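You operate a simulated robot arm through the tools that you are given. There is no shell and no other tool. Be economical: measure what you need, move in short steps, check, and stop when the job is done.

The job below is to be done with a simulated robot arm. You get a single attempt, and the scene is never put back.

TASK
Dust the block's top on the round plate and wax it from the tin with the blue knob.
Fine: use the white pad and put it back; the lid goes back on; the block stays on the plate.

The check looks at the end state, three seconds after you hand in, the way a careful person would. Anything else that was tipped, shoved, dropped, spilled or broken makes it a failure. Lids that push on must go on centred and level and be pressed home; caps that screw on are set level and turned clockwise until they are tight.

THE ROBOT
A 6-joint arm with a two-finger parallel gripper, fixed in place. Base frame: the origin is at the foot of the arm, x ahead of it, y to its left, z up; the work surface is at about z = 0. Units: mm, degrees, N and s.
With the tool pointing down near the work surface it reaches from about 140 to 580 mm from the base axis. Its first joint turns from -66.0 to 66.0 degrees. Payload 2.1 kg.
Tool frame: the origin (TCP) lies between the finger pads and is the grasp point; the fingertips stand 30 mm ahead of it; z points along the fingers, y is the line along which they close. Largest opening 94 mm; finger width 28, thickness 10; the body of the gripper, 50 by 96 mm, starts 55 mm behind the TCP.
Orientation is that of the tool frame in the base frame, as a unit quaternion [x, y, z, w]. With the fingers straight down and closing along the base's y, the tool's x points along the base's -x, its y along +y and its z along -z.

THE INTERFACE
- The arm moves only by the tool send_rows. Its argument "rows" is a list that holds one entry, the list of rows, each a list of 7 numbers: the shift along the tool's x, y, z in mm, then the turn, a rotation vector about the tool's x, y, z in degrees, then the closure in counts, from 0 (fully open) to 255 (shut). In form: [[[x, y, z, ax, ay, az, claw], ...]]. A call has 1 to 8 rows; each row shifts and turns the commanded pose from where the row before left it, along the tool's axes as they then stand. Each row takes 0.2 s and may step no farther than 50 mm and 8.6 degrees from the row before; otherwise, or with a gripper value out of range, the whole call is refused. Where a pose cannot be reached the arm comes as near as it can. A force on the tool above 40 N (or 10 N above the force at the start of the call, whichever is more), or a blocked arm, ends the call early, and 0.2 s more pass. Each finger travels about 72 mm/s and halts on what it meets, pressing with about 26 N; the grip force reading is that of the motor and also rises with nothing between the fingers. The clock runs only during rows and for 0.2 s after the last one: add rows that do not move to give the fingers time. The reply holds the time, the measured pose of the TCP, the force on the tool along the base axes, the opening and the grip force, in the units named above and with some noise, with the torque about the TCP (base axes, N m) and any sound that the robot's microphone picked up.
- Cameras (640 x 400 px; columns grow to the right, rows downward): "scene" is fixed at [67.1, -382.6, 487.6]; the picture's right is [0.60, -0.80, 0.00], its down [-0.47, -0.35, -0.81] and it looks along [0.65, 0.48, -0.58] (base axes); focal length 218 px, centre (320, 200). "wrist" rides on the gripper at [76, 14, -102] in the tool frame; the picture's right is [-0.18, 0.98, 0.00], its down [-0.75, -0.14, -0.64] and it looks along [-0.63, -0.12, 0.77] (tool axes); focal length 243 px, centre (320, 200). There is no depth. A picture from a camera that has moved, and an enlarged one, comes with that camera's place and axes in the base frame and with its lens. The place of the scene camera against the robot may be out by one fixed shift of up to 12 mm in any direction.
- grab_frame(camera): a new picture of that camera. No time passes.
- enlarge(camera, box): a new picture of the part [left, top, right, bottom] of that camera's present view, enlarged. No time passes.
- hand_in(): hands the job in; it is judged then, once.

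Work in short steps. Places have to be worked out from the pictures, the camera data and where the tool is seen: move nearer, look again, correct. Check each grasp and each placing, and mend what went wrong. You have 120 turns and 64 pictures in all, those below and enlarged ones among them. Open the gripper and draw the arm clear of the work before you hand the job in, unless the task says otherwise; then end with one line.

The tools are called after "Call:" by a JSON object that holds its "fn" and its "kwargs". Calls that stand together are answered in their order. send_rows: Moves the arm, as the interface text tells. Its arguments: {"type":"object","properties":{"rows":{"type":"array"}},"required":["rows"]} The other tools are called the same way: grab_frame (camera) takes a picture; enlarge (camera, box) takes an enlarged picture of a part of a camera's view; hand_in () hands the job in.

At the start:

```text
time: 0.0
eef_pos: [354.3, -42.6, 359.9]
tool_rot: [0.0, 1.0, -0.001, -0.001]
contact_force: [0.5, -0.3, -0.4]
torque: [0.0, 0.02, 0.01]
width: 94.0
finger_force: 0.1
```

scene: 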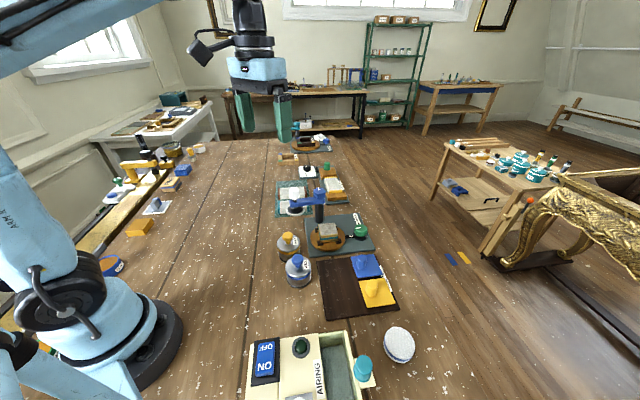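
wrist: 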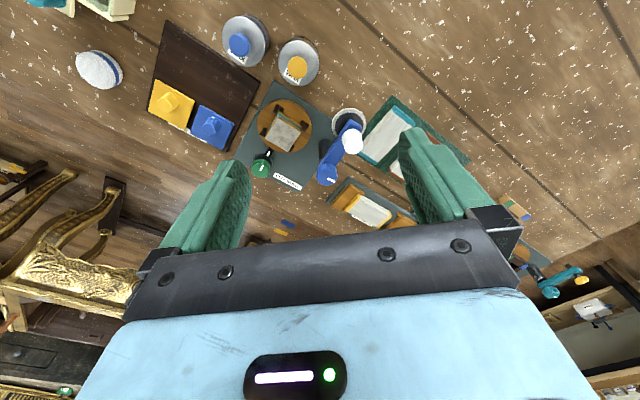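

I start by looking closer at the work area from both cameras.

Call:
{"fn": "enlarge", "kwargs": {"camera": "scene", "box": [240, 180, 420, 300]}}

Call:
{"fn": "enlarge", "kwargs": {"camera": "scene", "box": [230, 280, 430, 400]}}

Call:
{"fn": "enlarge", "kwargs": {"camera": "wrist", "box": [60, 0, 380, 200]}}

```text
3.33 times, centred on (330, 240) of scene
camera zoom: at [67.1, -382.6, 487.6], right [0.6, -0.8, 0.0], down [-0.47, -0.35, -0.81], along [0.65, 0.48, -0.58], focal length 726 px, centre (287, 67)
```

zoom: 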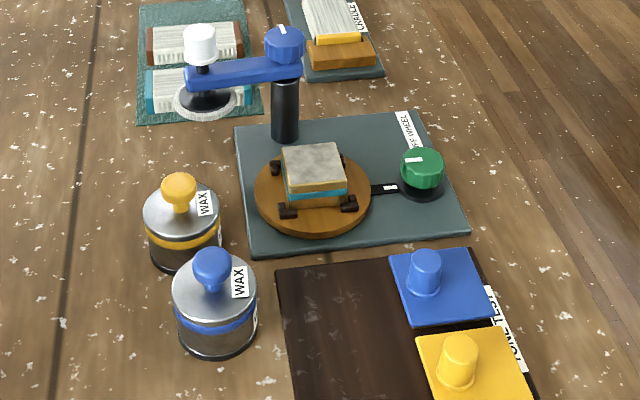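

```text
3.20 times, centred on (330, 340) of scene
camera zoom: at [67.1, -382.6, 487.6], right [0.6, -0.8, 0.0], down [-0.47, -0.35, -0.81], along [0.65, 0.48, -0.58], focal length 697 px, centre (288, -248)
```

zoom: 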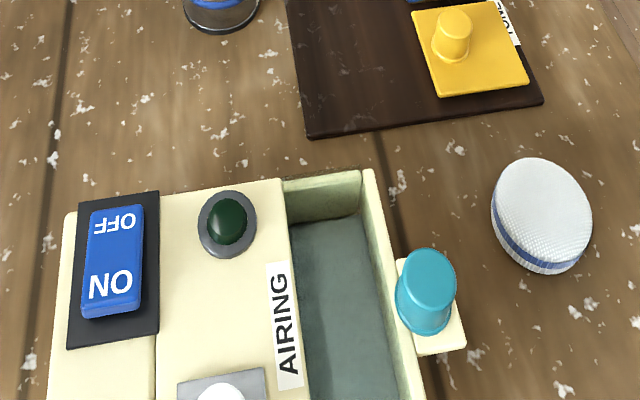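

```text
2.00 times, centred on (220, 100) of wrist
camera zoom: at [278.1, -27.7, 463.1], right [0.18, 0.98, 0.0], down [0.75, -0.14, 0.64], along [0.63, -0.12, -0.77], focal length 485 px, centre (520, 400)
```

zoom: 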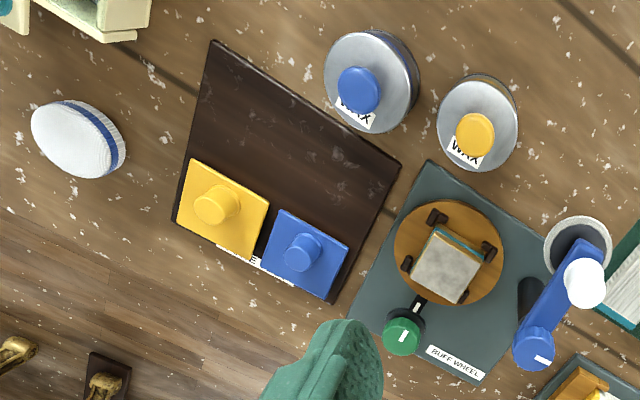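

The block is near (450,-127), the blue-knob tin near (308,-147), and a loose white pad near (303,-400). I'll go lower for a close look at the block and the buff wheel.

Call:
{"fn": "send_rows", "kwargs": {"rows": [[[3, -12, 40, 0, 0, 0, 0], [3, -12, 40, 0, 0, 0, 0], [3, -12, 40, 0, 0, 0, 0], [3, -12, 40, 0, 0, 0, 0], [5, -13, 20, 0, 0, 0, 0]]]}}

Call:
{"fn": "grab_frame", "kwargs": {"camera": "wrist"}}

```text
time: 1.2
eef_pos: [338.5, -104.3, 179.7]
tool_rot: [0.0, 1.0, 0.0, 0.001]
contact_force: [-0.1, -0.2, -0.7]
torque: [-0.03, 0.05, 0.02]
width: 93.9
finger_force: 0.0
```

```text
58 pictures are left
camera wrist: at [261.6, -89.3, 282.7], right [0.18, 0.98, 0.0], down [0.75, -0.14, 0.64], along [0.63, -0.12, -0.77], focal length 243 px, centre (320, 200)
```

wrist: 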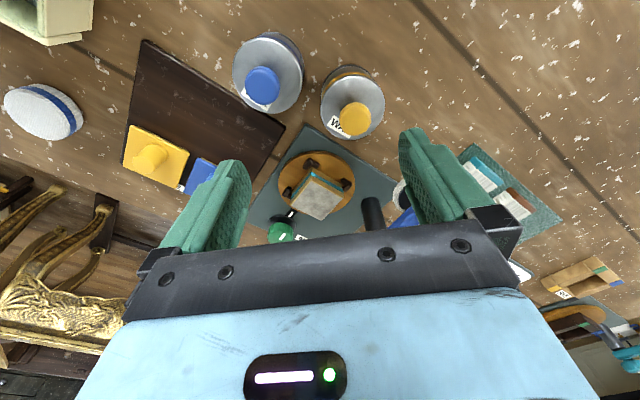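

Call:
{"fn": "enlarge", "kwargs": {"camera": "wrist", "box": [220, 20, 440, 250]}}

Call:
{"fn": "enlarge", "kwargs": {"camera": "scene", "box": [265, 180, 385, 260]}}

Call:
{"fn": "enlarge", "kwargs": {"camera": "scene", "box": [260, 130, 380, 210]}}

```text
1.74 times, centred on (330, 135) of wrist
camera zoom: at [261.6, -89.3, 282.7], right [0.18, 0.98, 0.0], down [0.75, -0.14, 0.64], along [0.63, -0.12, -0.77], focal length 422 px, centre (303, 313)
```

zoom: 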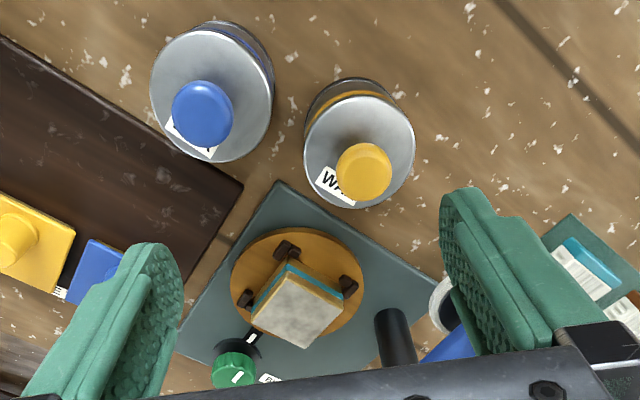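

```text
5.00 times, centred on (325, 220) of scene
camera zoom: at [67.1, -382.5, 487.6], right [0.6, -0.8, 0.0], down [-0.47, -0.35, -0.81], along [0.65, 0.48, -0.58], focal length 1089 px, centre (295, 100)
```

zoom: 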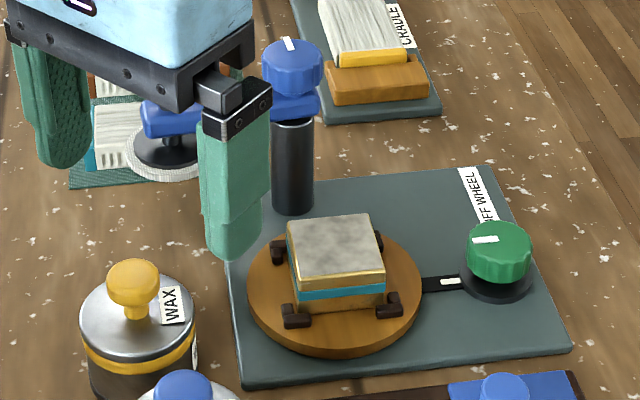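

```text
5.00 times, centred on (320, 170) of scene
camera zoom: at [67.1, -382.5, 487.6], right [0.6, -0.8, 0.0], down [-0.47, -0.35, -0.81], along [0.65, 0.48, -0.58], focal length 1089 px, centre (320, 350)
```

zoom: 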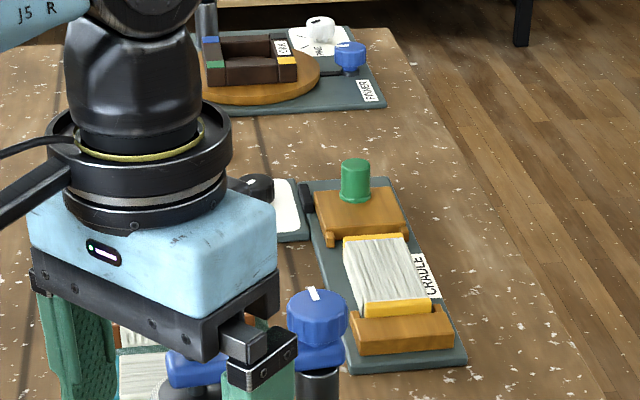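

I check the left part of the bench for other pads, and go closer to the white loose pad.

Call:
{"fn": "enlarge", "kwargs": {"camera": "scene", "box": [80, 120, 220, 280]}}

Call:
{"fn": "enlarge", "kwargs": {"camera": "scene", "box": [360, 300, 440, 380]}}

Call:
{"fn": "send_rows", "kwargs": {"rows": [[[16, -40, 0, 0, 0, 0, 0], [16, -45, 0, 0, 0, 0, 0], [16, -45, 0, 0, 0, 0, 0], [16, -45, 0, 0, 0, 0, 0], [16, -45, 0, 0, 0, 0, 0], [16, -45, 0, 0, 0, 0, 0], [16, -20, 0, 0, 0, 0, 0]]]}}

Call:
{"fn": "grab_frame", "kwargs": {"camera": "wrist"}}

```text
2.50 times, centred on (150, 200) of scene
camera zoom: at [67.1, -382.5, 487.6], right [0.6, -0.8, 0.0], down [-0.47, -0.35, -0.81], along [0.65, 0.48, -0.58], focal length 544 px, centre (745, 200)
```

zoom: 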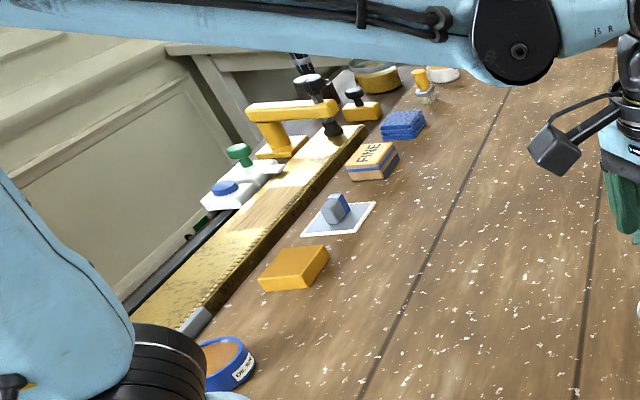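

```text
5.00 times, centred on (400, 340) of scene
camera zoom: at [67.1, -382.5, 487.6], right [0.6, -0.8, 0.0], down [-0.47, -0.35, -0.81], along [0.65, 0.48, -0.58], focal length 1089 px, centre (-80, -500)
```

zoom: 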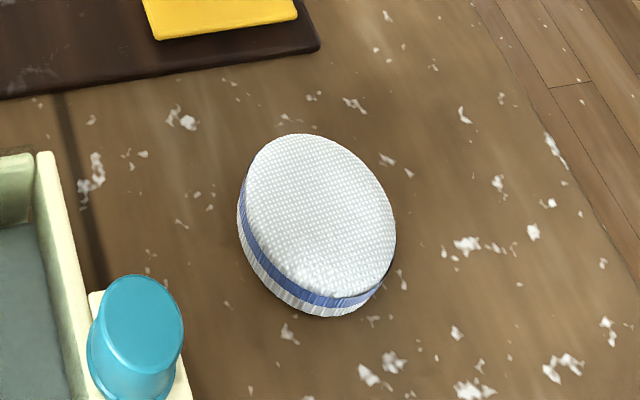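

```text
time: 2.8
eef_pos: [225.9, -389.7, 180.4]
tool_rot: [-0.001, 1.0, 0.0, 0.0]
contact_force: [0.3, -0.4, -0.1]
torque: [0.02, 0.04, -0.02]
width: 93.9
finger_force: 0.1
```

```text
52 pictures are left
camera wrist: at [149.3, -374.9, 282.7], right [0.18, 0.98, 0.0], down [0.75, -0.14, 0.64], along [0.63, -0.12, -0.77], focal length 243 px, centre (320, 200)
```

wrist: 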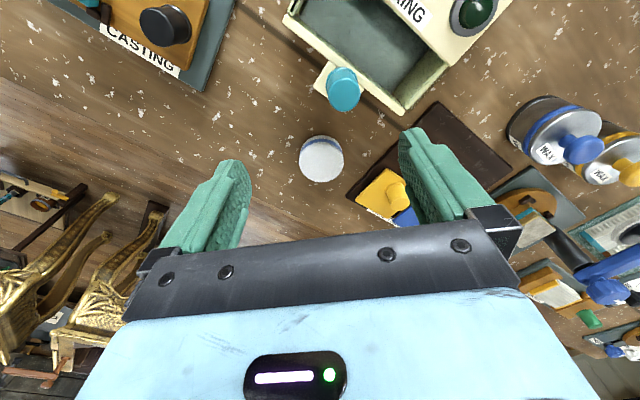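

Call:
{"fn": "enlarge", "kwargs": {"camera": "wrist", "box": [260, 110, 380, 210]}}

```text
4.00 times, centred on (320, 160) of wrist
camera zoom: at [149.3, -374.9, 282.7], right [0.18, 0.98, 0.0], down [0.75, -0.14, 0.64], along [0.63, -0.12, -0.77], focal length 970 px, centre (320, 360)
```

zoom: 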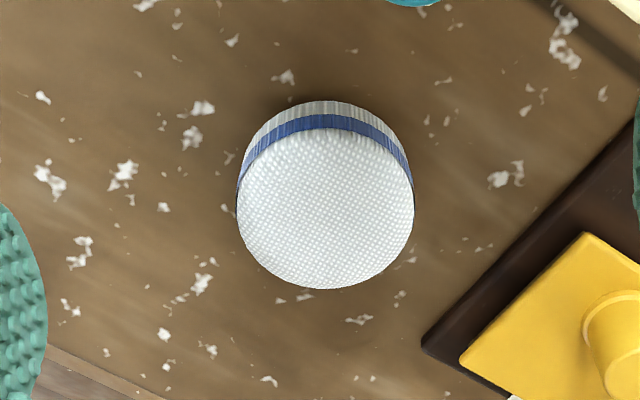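

The pad is a round puck, about 52 mm across, at about (305,-403). Next I look at the blue tin from closer up.

Call:
{"fn": "send_rows", "kwargs": {"rows": [[[0, 40, 0, 0, 0, 0, 0], [0, 45, 0, 0, 0, 0, 0], [-5, 45, 0, 0, 0, 0, 0], [-5, 45, 0, 0, 0, 0, 0], [0, 45, 0, 0, 0, 0, 0], [0, 30, 0, 0, 0, 0, 0]]]}}

Call:
{"fn": "enlarge", "kwargs": {"camera": "wrist", "box": [220, 60, 420, 220]}}

Call:
{"fn": "enlarge", "kwargs": {"camera": "scene", "box": [265, 220, 345, 300]}}

```text
time: 4.2
eef_pos: [235.8, -137.8, 179.3]
tool_rot: [0.0, 1.0, 0.0, 0.0]
contact_force: [-0.1, -0.3, -0.2]
torque: [-0.05, -0.02, -0.03]
width: 93.8
finger_force: 0.0
```

```text
2.50 times, centred on (320, 140) of wrist
camera zoom: at [159.8, -122.4, 282.8], right [0.18, 0.98, 0.0], down [0.75, -0.14, 0.64], along [0.63, -0.12, -0.77], focal length 606 px, centre (320, 350)
```

zoom: 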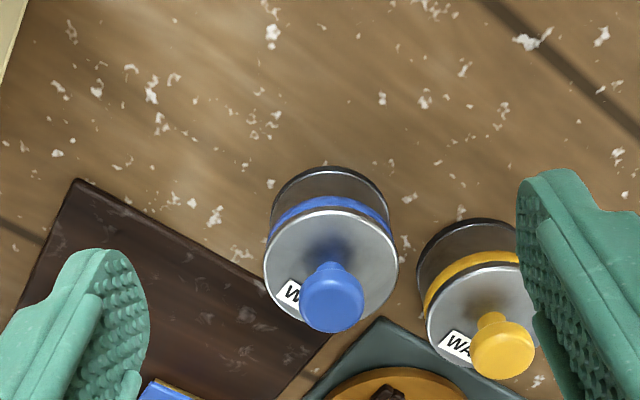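

```text
5.00 times, centred on (305, 260) of scene
camera zoom: at [67.1, -382.6, 487.6], right [0.6, -0.8, 0.0], down [-0.47, -0.35, -0.81], along [0.65, 0.48, -0.58], focal length 1089 px, centre (395, -100)
```

zoom: 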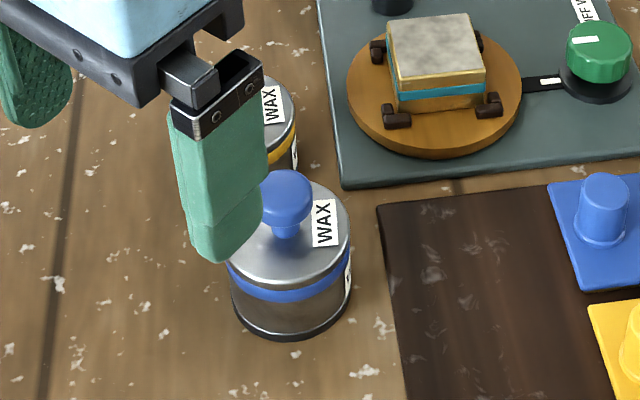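

Triangulating: knob top at (302,-143.5), z≈80; lid top z≈55, ~59 mm across. I go above it with the fingers part closed.

Call:
{"fn": "send_rows", "kwargs": {"rows": [[[-33, -3, 0, 0, 0, 0, 100], [-33, -3, 10, 0, 0, 0, 110], [0, 0, 35, 0, 0, 0, 110], [0, 0, 15, 0, 0, 0, 110]]]}}

Call:
{"fn": "grab_frame", "kwargs": {"camera": "wrist"}}

Call:
{"fn": "enlarge", "kwargs": {"camera": "scene", "box": [265, 220, 345, 300]}}

```text
time: 5.2
eef_pos: [302.3, -144.7, 120.8]
tool_rot: [0.0, 1.0, 0.0, 0.0]
contact_force: [-0.6, -0.1, -0.4]
torque: [-0.01, 0.0, -0.03]
width: 53.6
finger_force: 0.1
```

```text
48 pictures are left
camera wrist: at [225.4, -129.4, 222.3], right [0.18, 0.98, 0.0], down [0.75, -0.14, 0.64], along [0.63, -0.12, -0.77], focal length 243 px, centre (320, 200)
```

wrist: 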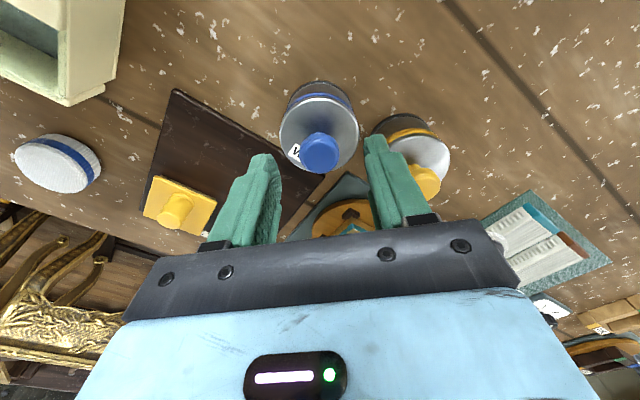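

```text
5.00 times, centred on (305, 260) of scene
camera zoom: at [67.1, -382.6, 487.6], right [0.6, -0.8, 0.0], down [-0.47, -0.35, -0.81], along [0.65, 0.48, -0.58], focal length 1089 px, centre (395, -100)
```

zoom: 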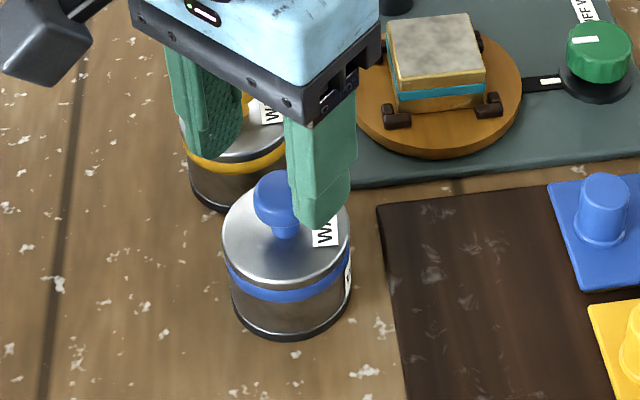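

The knob sits centred between the fingers. I descend so the fingertips reach z≈61 and close.

Call:
{"fn": "send_rows", "kwargs": {"rows": [[[-1, 0, 15, 0, 0, 0, 110], [0, 0, 14, 0, 0, 0, 110], [0, 0, 0, 0, 0, 0, 200], [0, 0, 0, 0, 0, 0, 200], [0, 0, 0, 0, 0, 0, 200]]]}}

Call:
{"fn": "enlarge", "kwargs": {"camera": "scene", "box": [265, 220, 345, 300]}}

```text
time: 6.4
eef_pos: [301.9, -144.0, 90.9]
tool_rot: [-0.001, 1.0, 0.0, -0.001]
contact_force: [-1.0, 0.4, 0.6]
torque: [-0.01, 0.02, -0.01]
width: 25.9
finger_force: 26.3
heard: snap
```

```text
5.00 times, centred on (305, 260) of scene
camera zoom: at [67.1, -382.6, 487.6], right [0.6, -0.8, 0.0], down [-0.47, -0.35, -0.81], along [0.65, 0.48, -0.58], focal length 1089 px, centre (395, -100)
```

zoom: 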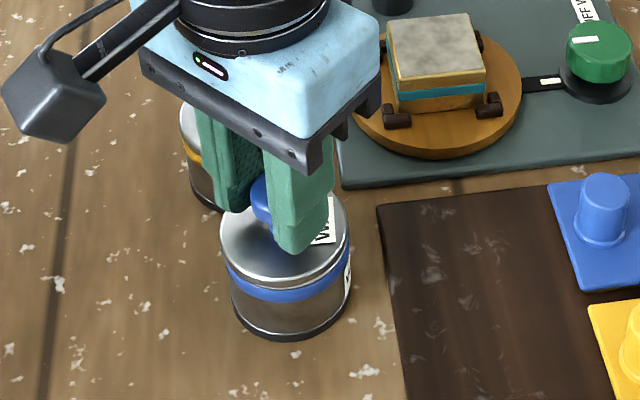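

Gripped at 26 mm; a snap was heard. I lift gently to see whether the lid pulls off.

Call:
{"fn": "send_rows", "kwargs": {"rows": [[[0, 0, -3, 0, 0, 0, 200], [0, 0, -4, 0, 0, 0, 200], [0, 0, -5, 0, 0, 0, 200]]]}}

Call:
{"fn": "enlarge", "kwargs": {"camera": "scene", "box": [265, 220, 345, 300]}}

```text
time: 7.2
eef_pos: [301.1, -144.9, 101.8]
tool_rot: [0.0, 1.0, 0.0, 0.001]
contact_force: [0.0, 0.1, -0.3]
torque: [0.02, 0.02, -0.02]
width: 26.1
finger_force: 25.9
```

```text
5.00 times, centred on (305, 260) of scene
camera zoom: at [67.1, -382.6, 487.6], right [0.6, -0.8, 0.0], down [-0.47, -0.35, -0.81], along [0.65, 0.48, -0.58], focal length 1089 px, centre (395, -100)
```

zoom: 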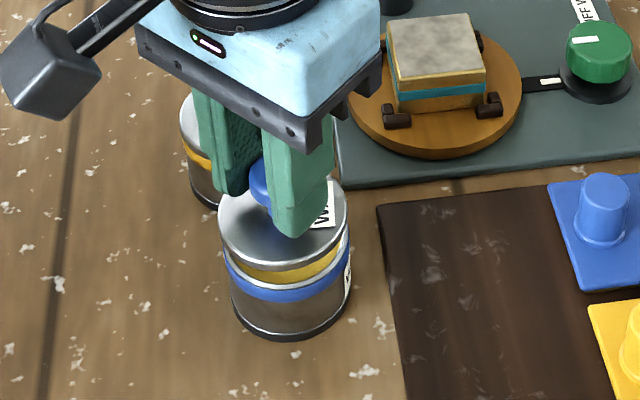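

The lid lifted freely and wax is showing. I raise it and carry it to the free wood at about (240,-30).

Call:
{"fn": "send_rows", "kwargs": {"rows": [[[0, 0, -35, 0, 0, 0, 200], [0, 0, -25, 0, 0, 0, 200], [20, 38, 0, 0, 0, 0, 200], [20, 38, 0, 0, 0, 0, 200], [21, 38, 0, 0, 0, 0, 200], [0, 0, 40, 0, 0, 0, 200], [0, 0, 40, 0, 0, 0, 200]]]}}

Call:
{"fn": "grab_frame", "kwargs": {"camera": "wrist"}}

Call:
{"fn": "grab_frame", "kwargs": {"camera": "scene"}}

```text
time: 8.8
eef_pos: [241.3, -30.1, 83.3]
tool_rot: [0.001, 1.0, 0.0, 0.0]
contact_force: [-0.6, 0.3, -0.8]
torque: [0.0, 0.02, -0.02]
width: 26.0
finger_force: 26.2
```

```text
44 pictures are left
camera wrist: at [165.5, -14.8, 184.6], right [0.18, 0.98, 0.0], down [0.75, -0.14, 0.64], along [0.63, -0.12, -0.77], focal length 243 px, centre (320, 200)
```

wrist: 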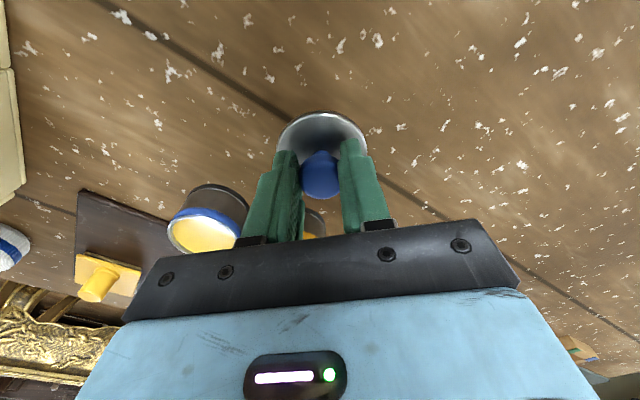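

```text
43 pictures are left
```

scene: 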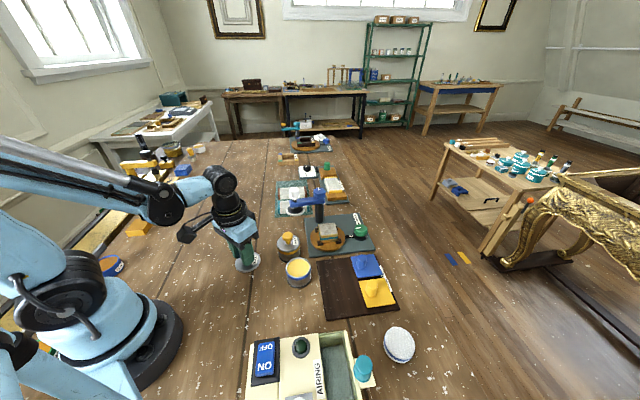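

The spot is clear. I lower the lid in small steps until it touches.

Call:
{"fn": "send_rows", "kwargs": {"rows": [[[0, 0, 18, 0, 0, 0, 200], [0, 0, 8, 0, 0, 0, 200], [0, 0, 4, 0, 0, 0, 200], [0, 0, 4, 0, 0, 0, 200]]]}}

Call:
{"fn": "enlarge", "kwargs": {"camera": "scene", "box": [200, 220, 300, 300]}}

```text
time: 9.8
eef_pos: [241.6, -31.8, 48.2]
tool_rot: [0.0, 1.0, 0.001, 0.0]
contact_force: [0.6, 0.0, -0.2]
torque: [0.0, 0.02, 0.02]
width: 25.6
finger_force: 25.9
```

```text
5.00 times, centred on (250, 260) of scene
camera zoom: at [67.1, -382.6, 487.6], right [0.6, -0.8, 0.0], down [-0.47, -0.35, -0.81], along [0.65, 0.48, -0.58], focal length 1089 px, centre (670, -100)
```

zoom: 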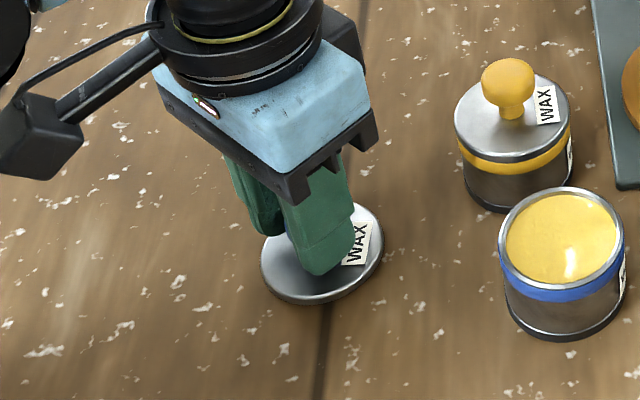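

Call:
{"fn": "send_rows", "kwargs": {"rows": [[[0, 0, 2, 0, 0, 0, 200], [0, 0, 2, 0, 0, 0, 200]]]}}

```text
time: 10.4
eef_pos: [242.0, -29.7, 44.4]
tool_rot: [0.0, 1.0, 0.0, 0.0]
contact_force: [-5.1, 0.5, 33.2]
torque: [0.0, -0.17, 0.1]
width: 25.6
finger_force: 26.1
```

Contact: the lid is on the table with TCP z≈45. I release and rise.

Call:
{"fn": "send_rows", "kwargs": {"rows": [[[0, 0, -1.5, 0, 0, 0, 200], [0, 0, 0, 0, 0, 0, 130], [0, 0, 0, 0, 0, 0, 100], [0, 0, -15, 0, 0, 0, 100], [0, 0, -50, 0, 0, 0, 100], [0, 0, -50, 0, 0, 0, 60]]]}}

Call:
{"fn": "enlarge", "kwargs": {"camera": "scene", "box": [200, 220, 340, 300]}}

Call:
{"fn": "enlarge", "kwargs": {"camera": "wrist", "box": [150, 80, 410, 240]}}

```text
time: 11.8
eef_pos: [241.0, -31.1, 161.1]
tool_rot: [0.0, 1.0, 0.0, 0.0]
contact_force: [-1.4, 0.0, -0.2]
torque: [0.01, 0.01, 0.03]
width: 72.0
finger_force: 0.0
```

```text
4.57 times, centred on (270, 260) of scene
camera zoom: at [67.1, -382.6, 487.6], right [0.6, -0.8, 0.0], down [-0.47, -0.35, -0.81], along [0.65, 0.48, -0.58], focal length 996 px, centre (549, -74)
```

zoom: 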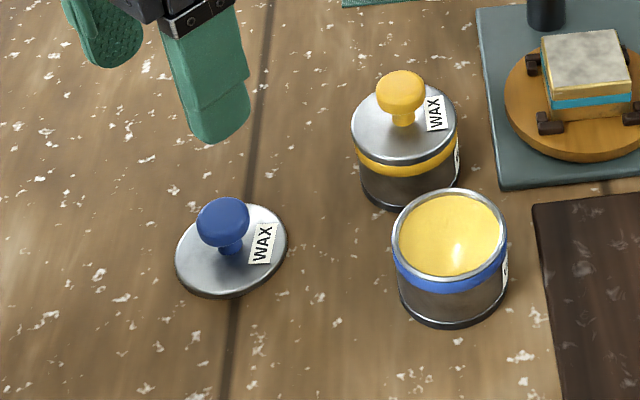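

```text
2.46 times, centred on (280, 160) of wrist
camera zoom: at [164.4, -15.3, 264.6], right [0.18, 0.98, 0.0], down [0.75, -0.14, 0.64], along [0.63, -0.12, -0.77], focal length 597 px, centre (418, 298)
```

zoom: 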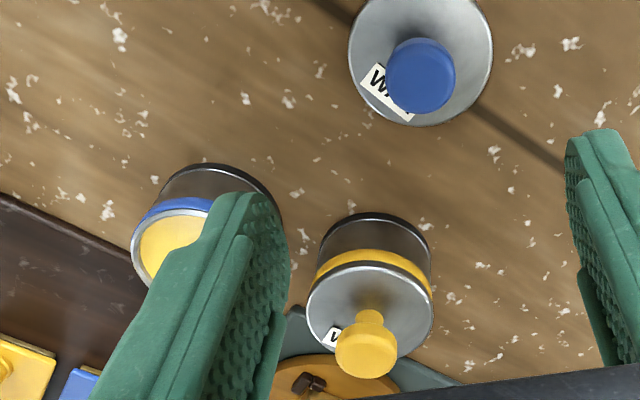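

The lid rests level and the wax is almost up to the rim. Now I go to the white pad, wide open, hovering above it.

Call:
{"fn": "send_rows", "kwargs": {"rows": [[[-8, -48, 0, 0, 0, 0, 0], [-8, -48, 0, 0, 0, 0, 0], [-8, -48, 0, 0, 0, 0, 0], [-8, -48, 0, 0, 0, 0, 0], [-8, -48, 0, 0, 0, 0, 0], [-8, -48, 0, 0, 0, 0, 0], [-8, -48, 0, 0, 0, 0, 0], [-8, -35, 30, 0, 0, 0, 0]]]}}

Call:
{"fn": "send_rows", "kwargs": {"rows": [[[0, 0, 35, 0, 0, 0, 0]]]}}

Call:
{"fn": "grab_frame", "kwargs": {"camera": "wrist"}}

Call:
{"fn": "enlarge", "kwargs": {"camera": "scene", "box": [350, 280, 450, 380]}}

```text
time: 13.6
eef_pos: [305.6, -403.9, 132.5]
tool_rot: [0.0, 1.0, -0.001, -0.001]
contact_force: [0.5, -1.1, -0.8]
torque: [-0.01, 0.02, 0.01]
width: 93.8
finger_force: 0.1
```

```text
time: 14.0
eef_pos: [303.4, -404.0, 97.3]
tool_rot: [0.0, 1.0, 0.0, 0.0]
contact_force: [0.0, 0.0, 0.5]
torque: [0.01, 0.02, -0.02]
width: 93.9
finger_force: 0.2
```

```text
39 pictures are left
camera wrist: at [228.2, -388.1, 199.8], right [0.18, 0.98, 0.0], down [0.75, -0.14, 0.64], along [0.63, -0.12, -0.77], focal length 243 px, centre (320, 200)
```

wrist: 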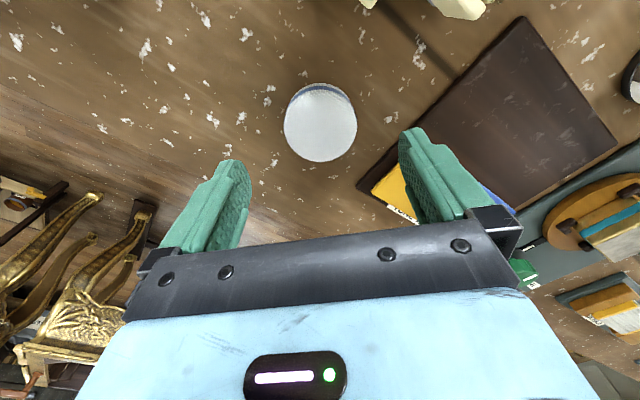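

```text
4.00 times, centred on (400, 330) of scene
camera zoom: at [67.1, -382.6, 487.6], right [0.6, -0.8, 0.0], down [-0.47, -0.35, -0.81], along [0.65, 0.48, -0.58], focal length 871 px, centre (0, -320)
```

zoom: 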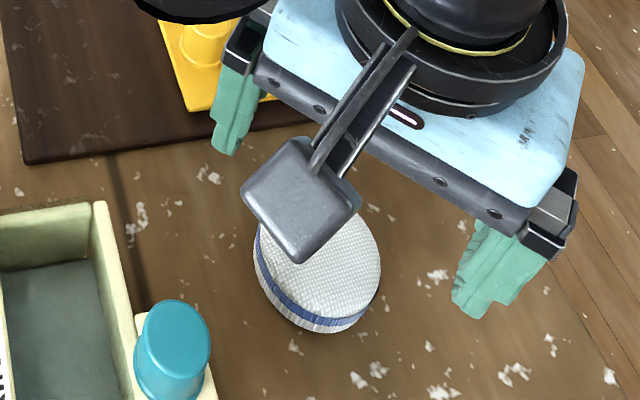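

Pad top at z≈22, centre (303,-402). I descend so the tips are about 9 mm above the table and close.

Call:
{"fn": "send_rows", "kwargs": {"rows": [[[0, 1.5, 40, 0, 0, 0, 0], [0, 0, 18, 0, 0, 0, 0], [0, 0, 0, 0, 0, 0, 130], [0, 0, 0, 0, 0, 0, 150], [0, 0, 0, 0, 0, 0, 150], [0, 0, 0, 0, 0, 0, 150]]]}}

Call:
{"fn": "enlarge", "kwargs": {"camera": "scene", "box": [350, 280, 450, 380]}}

```text
time: 15.4
eef_pos: [305.9, -401.0, 40.0]
tool_rot: [0.0, 1.0, 0.0, 0.0]
contact_force: [0.5, -0.3, -0.3]
torque: [0.04, 0.0, -0.02]
width: 51.6
finger_force: 26.0
```

```text
4.00 times, centred on (400, 330) of scene
camera zoom: at [67.1, -382.6, 487.6], right [0.6, -0.8, 0.0], down [-0.47, -0.35, -0.81], along [0.65, 0.48, -0.58], focal length 871 px, centre (0, -320)
```

zoom: 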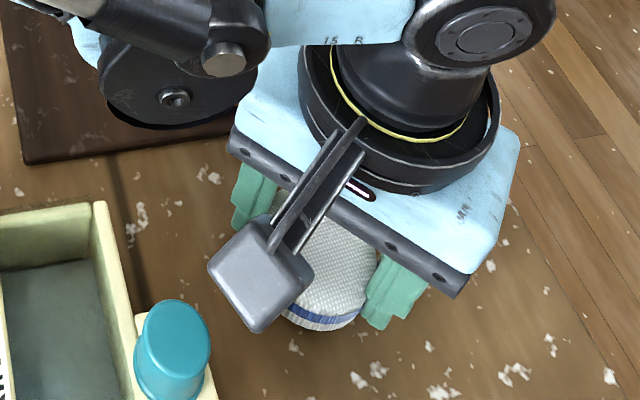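

Gripped at 51.6 mm. I lift and move to a place beside the block from which the wrist camera can see the block past the pad.

Call:
{"fn": "send_rows", "kwargs": {"rows": [[[0, 0, -30, 0, 0, 0, 150], [0, 0, -40, 0, 0, 0, 150], [0, 0, -40, 0, 0, 0, 150], [-24, 43, 0, 0, 0, 0, 150], [-24, 43, 0, 0, 0, 0, 150], [-24, 43, 0, 0, 0, 0, 150], [-23, 43, 0, 0, 0, 0, 150]]]}}

Call:
{"fn": "grab_frame", "kwargs": {"camera": "wrist"}}

Call:
{"fn": "enlarge", "kwargs": {"camera": "wrist", "box": [350, 120, 510, 230]}}

```text
time: 17.0
eef_pos: [400.7, -228.3, 149.9]
tool_rot: [0.0, 1.0, 0.0, 0.001]
contact_force: [0.4, -1.0, -0.1]
torque: [0.02, -0.04, -0.02]
width: 51.6
finger_force: 26.2
```

```text
36 pictures are left
camera wrist: at [324.1, -213.2, 251.8], right [0.18, 0.98, 0.0], down [0.75, -0.14, 0.64], along [0.63, -0.12, -0.77], focal length 243 px, centre (320, 200)
```

wrist: 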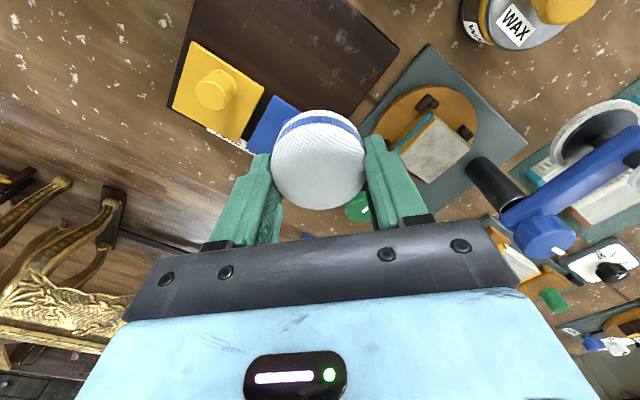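

```text
3.64 times, centred on (430, 175) of wrist
camera zoom: at [324.1, -213.2, 251.8], right [0.18, 0.98, 0.0], down [0.75, -0.14, 0.64], along [0.63, -0.12, -0.77], focal length 882 px, centre (-80, 291)
```

zoom: 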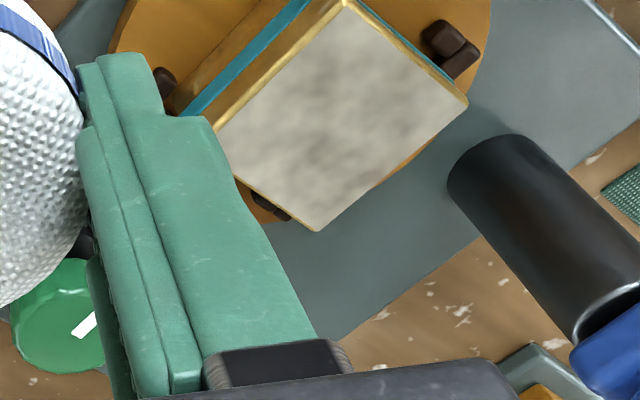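

Block top: a 46 mm square standing as a diamond centred about (453,-130), z≈50. I move the pad above it and come down carefully.

Call:
{"fn": "send_rows", "kwargs": {"rows": [[[-26, 49, 0, 0, 0, 0, 150], [-26, 49, 0, 0, 0, 0, 150], [0, 0, 30, 0, 0, 0, 150], [0, 0, 18, 0, 0, 0, 150], [0, 0, 6, 0, 0, 0, 150], [0, 0, 2, 0, 0, 0, 150]]]}}

Call:
{"fn": "enlarge", "kwargs": {"camera": "scene", "box": [280, 180, 380, 260]}}

```text
refused: row 1 steps farther than a row can; nothing moved
```

```text
5.00 times, centred on (330, 220) of scene
camera zoom: at [67.1, -382.6, 487.6], right [0.6, -0.8, 0.0], down [-0.47, -0.35, -0.81], along [0.65, 0.48, -0.58], focal length 1089 px, centre (270, 100)
```

zoom: 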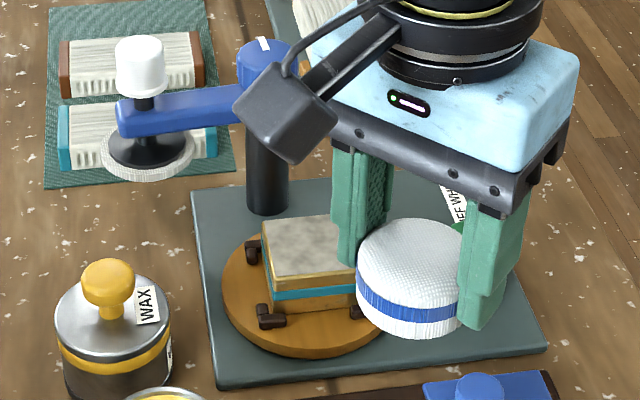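

The first step was too long; I resend it in smaller pieces.

Call:
{"fn": "send_rows", "kwargs": {"rows": [[[-18, 33, 0, 0, 0, 0, 150], [-17, 33, 0, 0, 0, 0, 150], [-17, 32, 0, 0, 0, 0, 150], [0, 0, 30, 0, 0, 0, 150], [0, 0, 18, 0, 0, 0, 150], [0, 0, 6, 0, 0, 0, 150], [0, 0, 2, 0, 0, 0, 150]]]}}

Call:
{"fn": "enlarge", "kwargs": {"camera": "scene", "box": [280, 180, 380, 260]}}

```text
time: 18.6
eef_pos: [452.0, -130.9, 92.1]
tool_rot: [0.0, 1.0, 0.0, 0.0]
contact_force: [0.0, -0.5, -0.3]
torque: [-0.01, 0.0, -0.03]
width: 51.4
finger_force: 25.8
```

```text
5.00 times, centred on (330, 220) of scene
camera zoom: at [67.1, -382.6, 487.6], right [0.6, -0.8, 0.0], down [-0.47, -0.35, -0.81], along [0.65, 0.48, -0.58], focal length 1089 px, centre (270, 100)
```

zoom: 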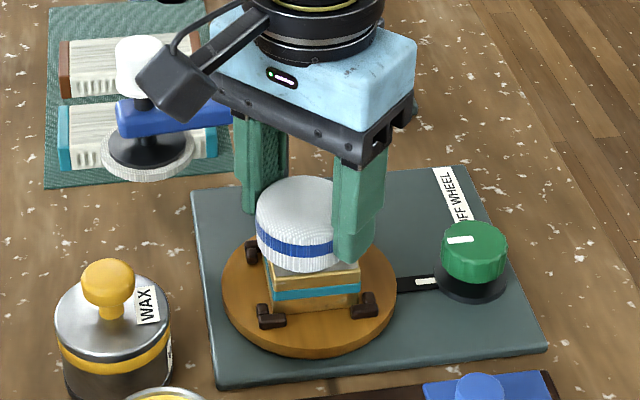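

The pad hovers just above the block. I step down a millimetre at a time until it presses.

Call:
{"fn": "send_rows", "kwargs": {"rows": [[[0, 0, 1, 0, 0, 0, 150], [0, 0, 1, 0, 0, 0, 150]]]}}

Call:
{"fn": "send_rows", "kwargs": {"rows": [[[0, 0, 1, 0, 0, 0, 150]]]}}

Call:
{"fn": "send_rows", "kwargs": {"rows": [[[0, 0, 1, 0, 0, 0, 150]]]}}

```text
time: 19.2
eef_pos: [452.6, -130.3, 91.0]
tool_rot: [0.0, 1.0, -0.001, -0.001]
contact_force: [0.0, 0.4, -0.3]
torque: [0.01, 0.02, -0.02]
width: 51.4
finger_force: 26.1
```

```text
time: 19.6
eef_pos: [452.2, -130.3, 90.1]
tool_rot: [0.0, 1.0, 0.001, 0.0]
contact_force: [0.0, -0.2, -0.5]
torque: [-0.01, 0.0, 0.02]
width: 51.4
finger_force: 25.9
```

```text
time: 20.0
eef_pos: [452.0, -131.0, 88.8]
tool_rot: [0.0, 1.0, 0.0, 0.0]
contact_force: [-0.2, -0.9, 3.8]
torque: [0.02, 0.02, -0.01]
width: 51.2
finger_force: 25.7
```

Contact at 3.8 N. I wipe with overlapping strokes over the whole diamond.

Call:
{"fn": "send_rows", "kwargs": {"rows": [[[0, 0, 0.5, 0, 0, 0, 150], [8, 0, 0, 0, 0, 0, 150], [8, 0, 0, 0, 0, 0, 150], [-8, 8, 0, 0, 0, 0, 150], [-8, 8, 0, 0, 0, 0, 150]]]}}

```text
time: 21.2
eef_pos: [451.4, -114.9, 89.2]
tool_rot: [0.001, 1.0, 0.0, 0.0]
contact_force: [-2.7, -3.7, 9.6]
torque: [-0.21, 0.14, -0.07]
width: 51.3
finger_force: 26.0
```

Call:
{"fn": "send_rows", "kwargs": {"rows": [[[-8, -8, 0, 0, 0, 0, 150], [-8, -8, 0, 0, 0, 0, 150], [8, -8, 0, 0, 0, 0, 150], [8, -8, 0, 0, 0, 0, 150], [8, 8, 0, 0, 0, 0, 150], [8, 8, 0, 0, 0, 0, 150], [-8, 0, 0, 0, 0, 0, 150], [-8, 0, 0, 0, 0, 0, 150]]]}}

Call:
{"fn": "send_rows", "kwargs": {"rows": [[[-8, 0, 0, 0, 0, 0, 150], [-8, 0, 0, 0, 0, 0, 150], [8, 8, 0, 0, 0, 0, 150], [8, 8, 0, 0, 0, 0, 150], [0, -8, 0, 0, 0, 0, 150], [0, -8, 0, 0, 0, 0, 150], [0, -8, 0, 0, 0, 0, 150], [0, -8, 0, 0, 0, 0, 150]]]}}

Call:
{"fn": "send_rows", "kwargs": {"rows": [[[0, 0, -10, 0, 0, 0, 150], [0, 0, -50, 0, 0, 0, 150], [17, -33, 0, 0, 0, 0, 150], [17, -33, 0, 0, 0, 0, 150], [17, -16, 0, 0, 0, 0, 150]]]}}

Call:
{"fn": "enlarge", "kwargs": {"camera": "wrist", "box": [350, 120, 510, 230]}}

Call:
{"fn": "enlarge", "kwargs": {"camera": "scene", "box": [280, 180, 380, 260]}}

```text
time: 23.0
eef_pos: [453.0, -130.3, 88.9]
tool_rot: [0.0, 1.0, 0.0, 0.0]
contact_force: [-4.3, 0.0, 9.4]
torque: [0.02, 0.17, 0.04]
width: 51.1
finger_force: 26.0
```

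```text
time: 24.8
eef_pos: [452.2, -146.8, 88.6]
tool_rot: [0.0, 1.0, 0.0, 0.0]
contact_force: [0.4, 1.6, 1.9]
torque: [0.05, 0.0, 0.0]
width: 51.3
finger_force: 26.1
```

```text
time: 26.0
eef_pos: [403.3, -228.3, 149.5]
tool_rot: [0.0, 1.0, 0.0, 0.0]
contact_force: [0.9, -0.2, -0.4]
torque: [-0.02, 0.0, 0.01]
width: 51.4
finger_force: 26.3
```

```text
3.64 times, centred on (430, 175) of wrist
camera zoom: at [326.4, -214.3, 251.6], right [0.18, 0.98, 0.0], down [0.75, -0.14, 0.64], along [0.63, -0.12, -0.77], focal length 882 px, centre (-80, 291)
```

zoom: 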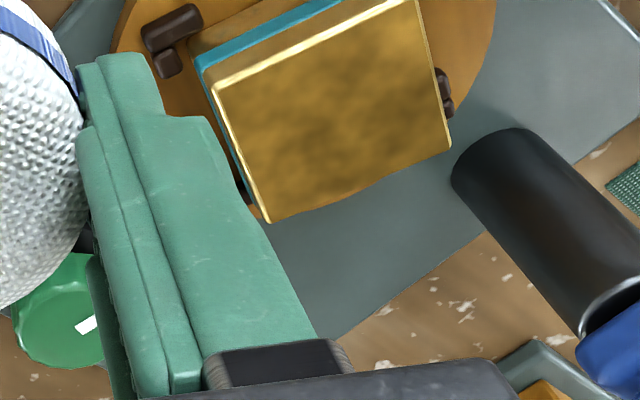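

```text
5.00 times, centred on (330, 220) of scene
camera zoom: at [67.1, -382.5, 487.6], right [0.6, -0.8, 0.0], down [-0.47, -0.35, -0.81], along [0.65, 0.48, -0.58], focal length 1089 px, centre (270, 100)
```

zoom: 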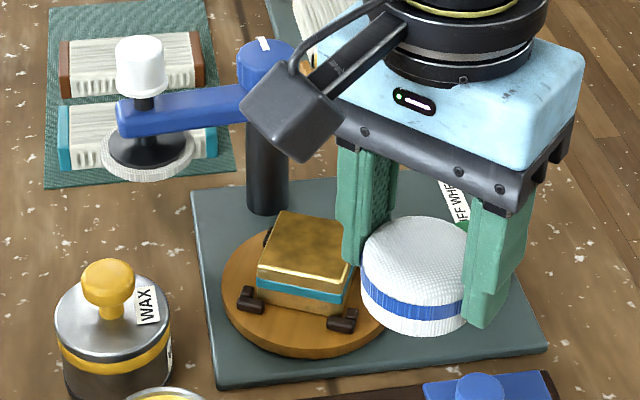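

The dust is gone (the turntable turned a little with the strokes, the block is still on it). Now I go beside the open tin to measure it.

Call:
{"fn": "send_rows", "kwargs": {"rows": [[[38, -3, 0, 0, 0, 0, 150], [38, -3, 0, 0, 0, 0, 150], [38, -3, 0, 0, 0, 0, 150], [38, -3, 0, 0, 0, 0, 150]]]}}

Call:
{"fn": "enlarge", "kwargs": {"camera": "wrist", "box": [350, 100, 510, 210]}}

Call:
{"fn": "enlarge", "kwargs": {"camera": "scene", "box": [265, 230, 335, 300]}}

```text
time: 27.0
eef_pos: [248.1, -241.3, 148.8]
tool_rot: [0.0, 1.0, 0.0, 0.0]
contact_force: [0.1, 0.6, 0.5]
torque: [0.01, -0.03, -0.01]
width: 51.3
finger_force: 25.8
```

```text
3.64 times, centred on (430, 155) of wrist
camera zoom: at [172.0, -225.4, 251.1], right [0.18, 0.98, 0.0], down [0.75, -0.14, 0.64], along [0.63, -0.12, -0.77], focal length 882 px, centre (-80, 364)
```

zoom: 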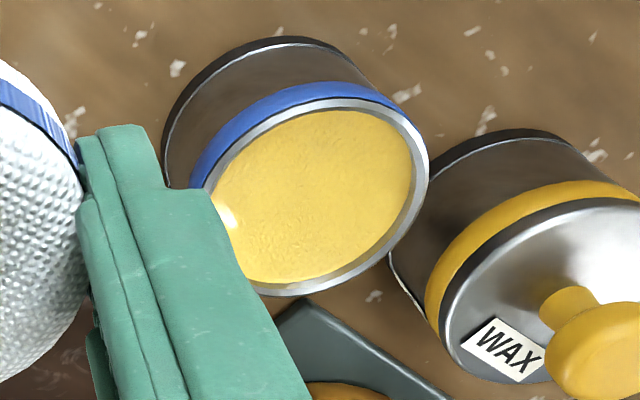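

```text
5.71 times, centred on (300, 265) of scene
camera zoom: at [67.2, -382.5, 487.6], right [0.6, -0.8, 0.0], down [-0.47, -0.35, -0.81], along [0.65, 0.48, -0.58], focal length 1244 px, centre (434, -171)
```

zoom: 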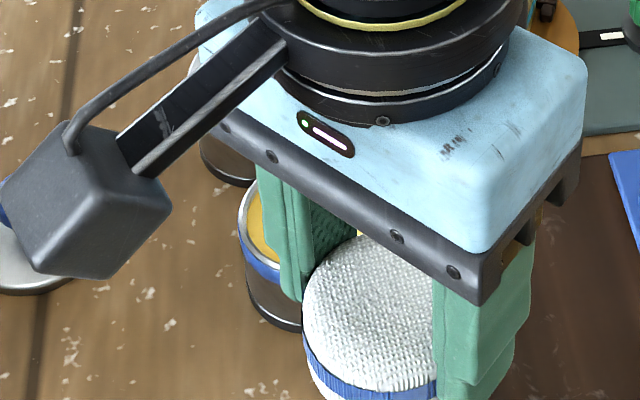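

Wax lies almost flush with the rim; tin centre about (301,-145). I carry the pad over it and come down.

Call:
{"fn": "send_rows", "kwargs": {"rows": [[[-18, 32, 0, 0, 0, 0, 150], [-18, 32, 0, 0, 0, 0, 150], [-17, 32, 0, 0, 0, 0, 150], [0, 0, 30, 0, 0, 0, 150], [0, 0, 18, 0, 0, 0, 150], [0, 0, 6, 0, 0, 0, 150]]]}}

Call:
{"fn": "enlarge", "kwargs": {"camera": "scene", "box": [265, 230, 335, 300]}}

```text
time: 28.4
eef_pos: [301.4, -143.8, 94.0]
tool_rot: [0.0, 1.0, 0.0, 0.0]
contact_force: [-0.3, -0.4, 0.7]
torque: [0.0, -0.02, -0.01]
width: 51.4
finger_force: 25.8
```

```text
5.71 times, centred on (300, 265) of scene
camera zoom: at [67.1, -382.5, 487.6], right [0.6, -0.8, 0.0], down [-0.47, -0.35, -0.81], along [0.65, 0.48, -0.58], focal length 1244 px, centre (434, -171)
```

zoom: 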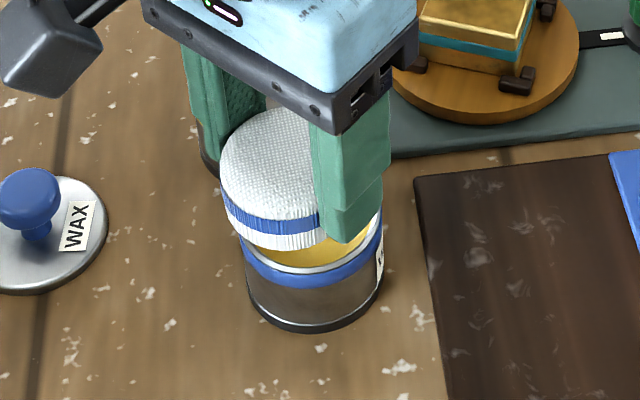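

In this view the pad looks offset from the tin; I check with the wrist camera.

Call:
{"fn": "enlarge", "kwargs": {"camera": "wrist", "box": [240, 80, 400, 220]}}

```text
2.86 times, centred on (320, 150) of wrist
camera zoom: at [226.1, -128.9, 197.2], right [0.18, 0.98, 0.0], down [0.75, -0.14, 0.64], along [0.63, -0.12, -0.77], focal length 693 px, centre (320, 343)
```

zoom: 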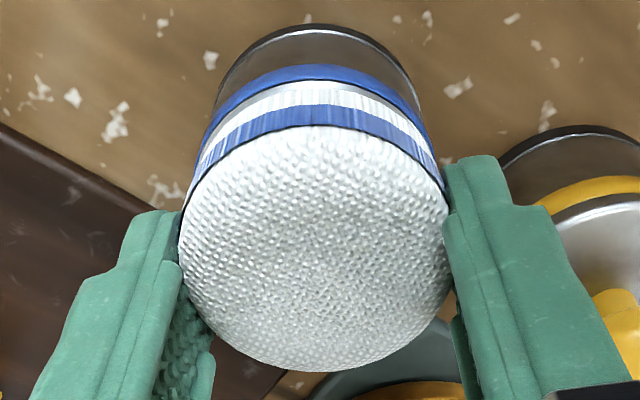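

The wrist view puts the tin at (304,-144), so the pad is within a few mm. I nudge it slightly and step down to contact.

Call:
{"fn": "send_rows", "kwargs": {"rows": [[[-2.5, -1.5, 0, 0, 0, 0, 150], [0, 0, 1.5, 0, 0, 0, 150], [0, 0, 1, 0, 0, 0, 150]]]}}

Call:
{"fn": "send_rows", "kwargs": {"rows": [[[0, 0, 1, 0, 0, 0, 150]]]}}

Call:
{"fn": "send_rows", "kwargs": {"rows": [[[0, 0, 1, 0, 0, 0, 150]]]}}

```text
time: 29.2
eef_pos: [305.4, -145.3, 91.3]
tool_rot: [0.001, 1.0, 0.0, -0.001]
contact_force: [-0.2, -0.8, 0.1]
torque: [-0.01, -0.02, 0.0]
width: 51.2
finger_force: 26.0
```

```text
time: 29.6
eef_pos: [304.2, -145.4, 90.8]
tool_rot: [0.0, 1.0, 0.0, 0.0]
contact_force: [-0.2, 0.1, 0.1]
torque: [0.01, 0.01, 0.02]
width: 51.2
finger_force: 26.3
```

```text
time: 30.0
eef_pos: [304.9, -145.2, 90.3]
tool_rot: [0.0, 1.0, 0.0, 0.001]
contact_force: [-0.3, 0.1, -0.2]
torque: [0.02, 0.02, 0.03]
width: 51.4
finger_force: 26.2
```

Call:
{"fn": "send_rows", "kwargs": {"rows": [[[0, 0, 1, 0, 0, 0, 150]]]}}

Call:
{"fn": "send_rows", "kwargs": {"rows": [[[0, 0, 1, 0, 0, 0, 150]]]}}

```text
time: 30.4
eef_pos: [305.1, -145.1, 88.9]
tool_rot: [0.0, 1.0, 0.0, 0.0]
contact_force: [0.5, -0.7, 0.2]
torque: [-0.01, 0.02, -0.01]
width: 51.1
finger_force: 25.6
```

```text
time: 30.8
eef_pos: [305.1, -145.9, 88.2]
tool_rot: [0.0, 1.0, 0.0, 0.0]
contact_force: [-0.7, 0.6, -0.7]
torque: [0.0, -0.01, -0.01]
width: 51.6
finger_force: 25.9
```

No contact yet; I check the picture before going lower.

Call:
{"fn": "enlarge", "kwargs": {"camera": "scene", "box": [265, 230, 335, 300]}}

Call:
{"fn": "send_rows", "kwargs": {"rows": [[[0, 0, 1, 0, 0, 0, 150]]]}}

Call:
{"fn": "send_rows", "kwargs": {"rows": [[[0, 0, 1, 0, 0, 0, 150]]]}}

```text
5.71 times, centred on (300, 265) of scene
camera zoom: at [67.1, -382.6, 487.6], right [0.6, -0.8, 0.0], down [-0.47, -0.35, -0.81], along [0.65, 0.48, -0.58], focal length 1244 px, centre (434, -171)
```

zoom: 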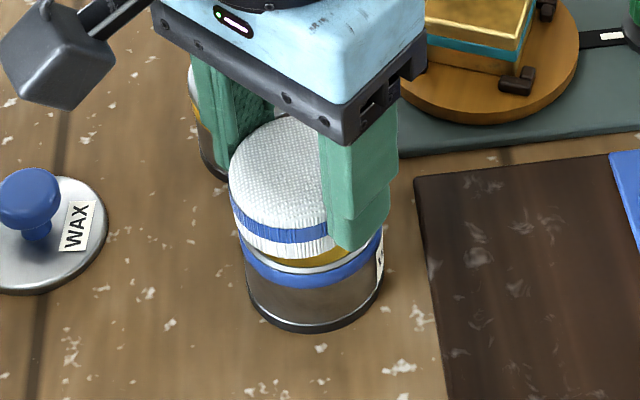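

```text
time: 31.2
eef_pos: [305.2, -146.1, 87.2]
tool_rot: [0.0, 1.0, 0.0, 0.0]
contact_force: [0.1, 0.1, -0.3]
torque: [0.02, 0.02, 0.01]
width: 51.6
finger_force: 25.4
```

```text
time: 31.6
eef_pos: [304.2, -145.8, 86.8]
tool_rot: [0.0, 1.0, 0.0, 0.0]
contact_force: [0.3, -0.3, -0.9]
torque: [-0.03, -0.03, 0.0]
width: 51.2
finger_force: 26.2
```

Still no contact, so the wax is lower than I thought (z<47). I nudge slightly forward and continue down.

Call:
{"fn": "send_rows", "kwargs": {"rows": [[[-2, -1, 1, 0, 0, 0, 150]]]}}

Call:
{"fn": "send_rows", "kwargs": {"rows": [[[0, 0, 1, 0, 0, 0, 150]]]}}

Call:
{"fn": "send_rows", "kwargs": {"rows": [[[0, 0, 1, 0, 0, 0, 150]]]}}

```text
time: 32.0
eef_pos: [307.3, -147.7, 86.1]
tool_rot: [0.0, 1.0, 0.0, 0.0]
contact_force: [-0.4, 0.0, -0.5]
torque: [0.03, -0.02, 0.02]
width: 51.5
finger_force: 26.0
```

```text
time: 32.4
eef_pos: [307.8, -147.3, 84.2]
tool_rot: [0.001, 1.0, 0.0, 0.0]
contact_force: [0.0, -0.9, -0.2]
torque: [0.01, 0.01, -0.03]
width: 51.8
finger_force: 26.0
```

```text
time: 32.8
eef_pos: [307.9, -147.0, 82.5]
tool_rot: [0.0, 1.0, 0.0, 0.001]
contact_force: [0.5, 0.5, 6.3]
torque: [0.0, 0.07, 0.0]
width: 51.3
finger_force: 26.3
```

Contact, 6.3 N. I press a touch more, and look.

Call:
{"fn": "send_rows", "kwargs": {"rows": [[[0, 0, 0.5, 0, 0, 0, 150], [0, 0, 0, 0, 0, 0, 150]]]}}

Call:
{"fn": "enlarge", "kwargs": {"camera": "scene", "box": [265, 230, 335, 300]}}

```text
time: 33.4
eef_pos: [306.8, -147.4, 82.5]
tool_rot: [0.0, 1.0, -0.001, -0.001]
contact_force: [-0.6, 2.8, 29.0]
torque: [0.03, 0.33, -0.03]
width: 51.4
finger_force: 26.2
```

```text
5.71 times, centred on (300, 265) of scene
camera zoom: at [67.0, -382.5, 487.7], right [0.6, -0.8, 0.0], down [-0.47, -0.35, -0.81], along [0.65, 0.48, -0.58], focal length 1244 px, centre (434, -171)
```

zoom: 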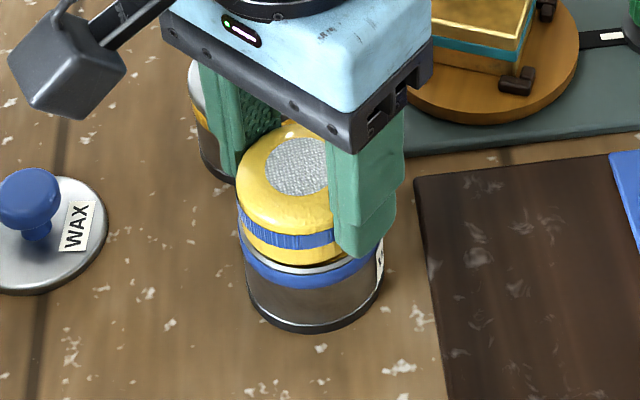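

The pad has taken wax. I lift straight up, go over the block and come down to just above contact height.

Call:
{"fn": "send_rows", "kwargs": {"rows": [[[0, 0, -8, 0, 0, 0, 150], [0, 0, -30, 0, 0, 0, 150], [0, 0, -28, 0, 0, 0, 150], [-36, 5, 0, 0, 0, 0, 150], [-36, 5, 0, 0, 0, 0, 150], [-36, 4, 0, 0, 0, 0, 150], [-37, 4, 0, 0, 0, 0, 150]]]}}

Call:
{"fn": "enlarge", "kwargs": {"camera": "scene", "box": [265, 180, 385, 300]}}

```text
time: 35.0
eef_pos: [452.4, -129.4, 147.5]
tool_rot: [0.0, 1.0, 0.0, 0.001]
contact_force: [0.7, -0.3, 0.3]
torque: [0.02, 0.01, 0.0]
width: 51.3
finger_force: 26.0
```

```text
3.33 times, centred on (325, 240) of scene
camera zoom: at [67.1, -382.6, 487.6], right [0.6, -0.8, 0.0], down [-0.47, -0.35, -0.81], along [0.65, 0.48, -0.58], focal length 726 px, centre (303, 67)
```

zoom: 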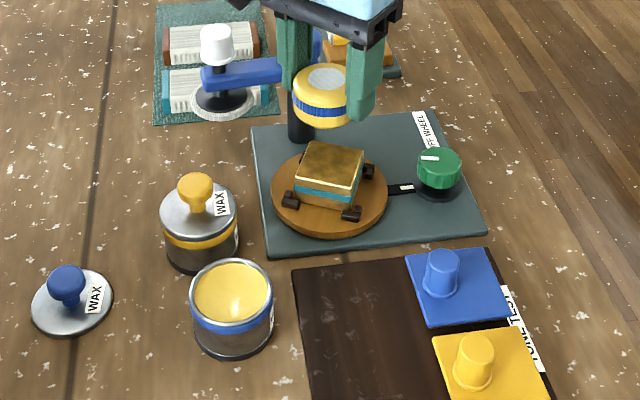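

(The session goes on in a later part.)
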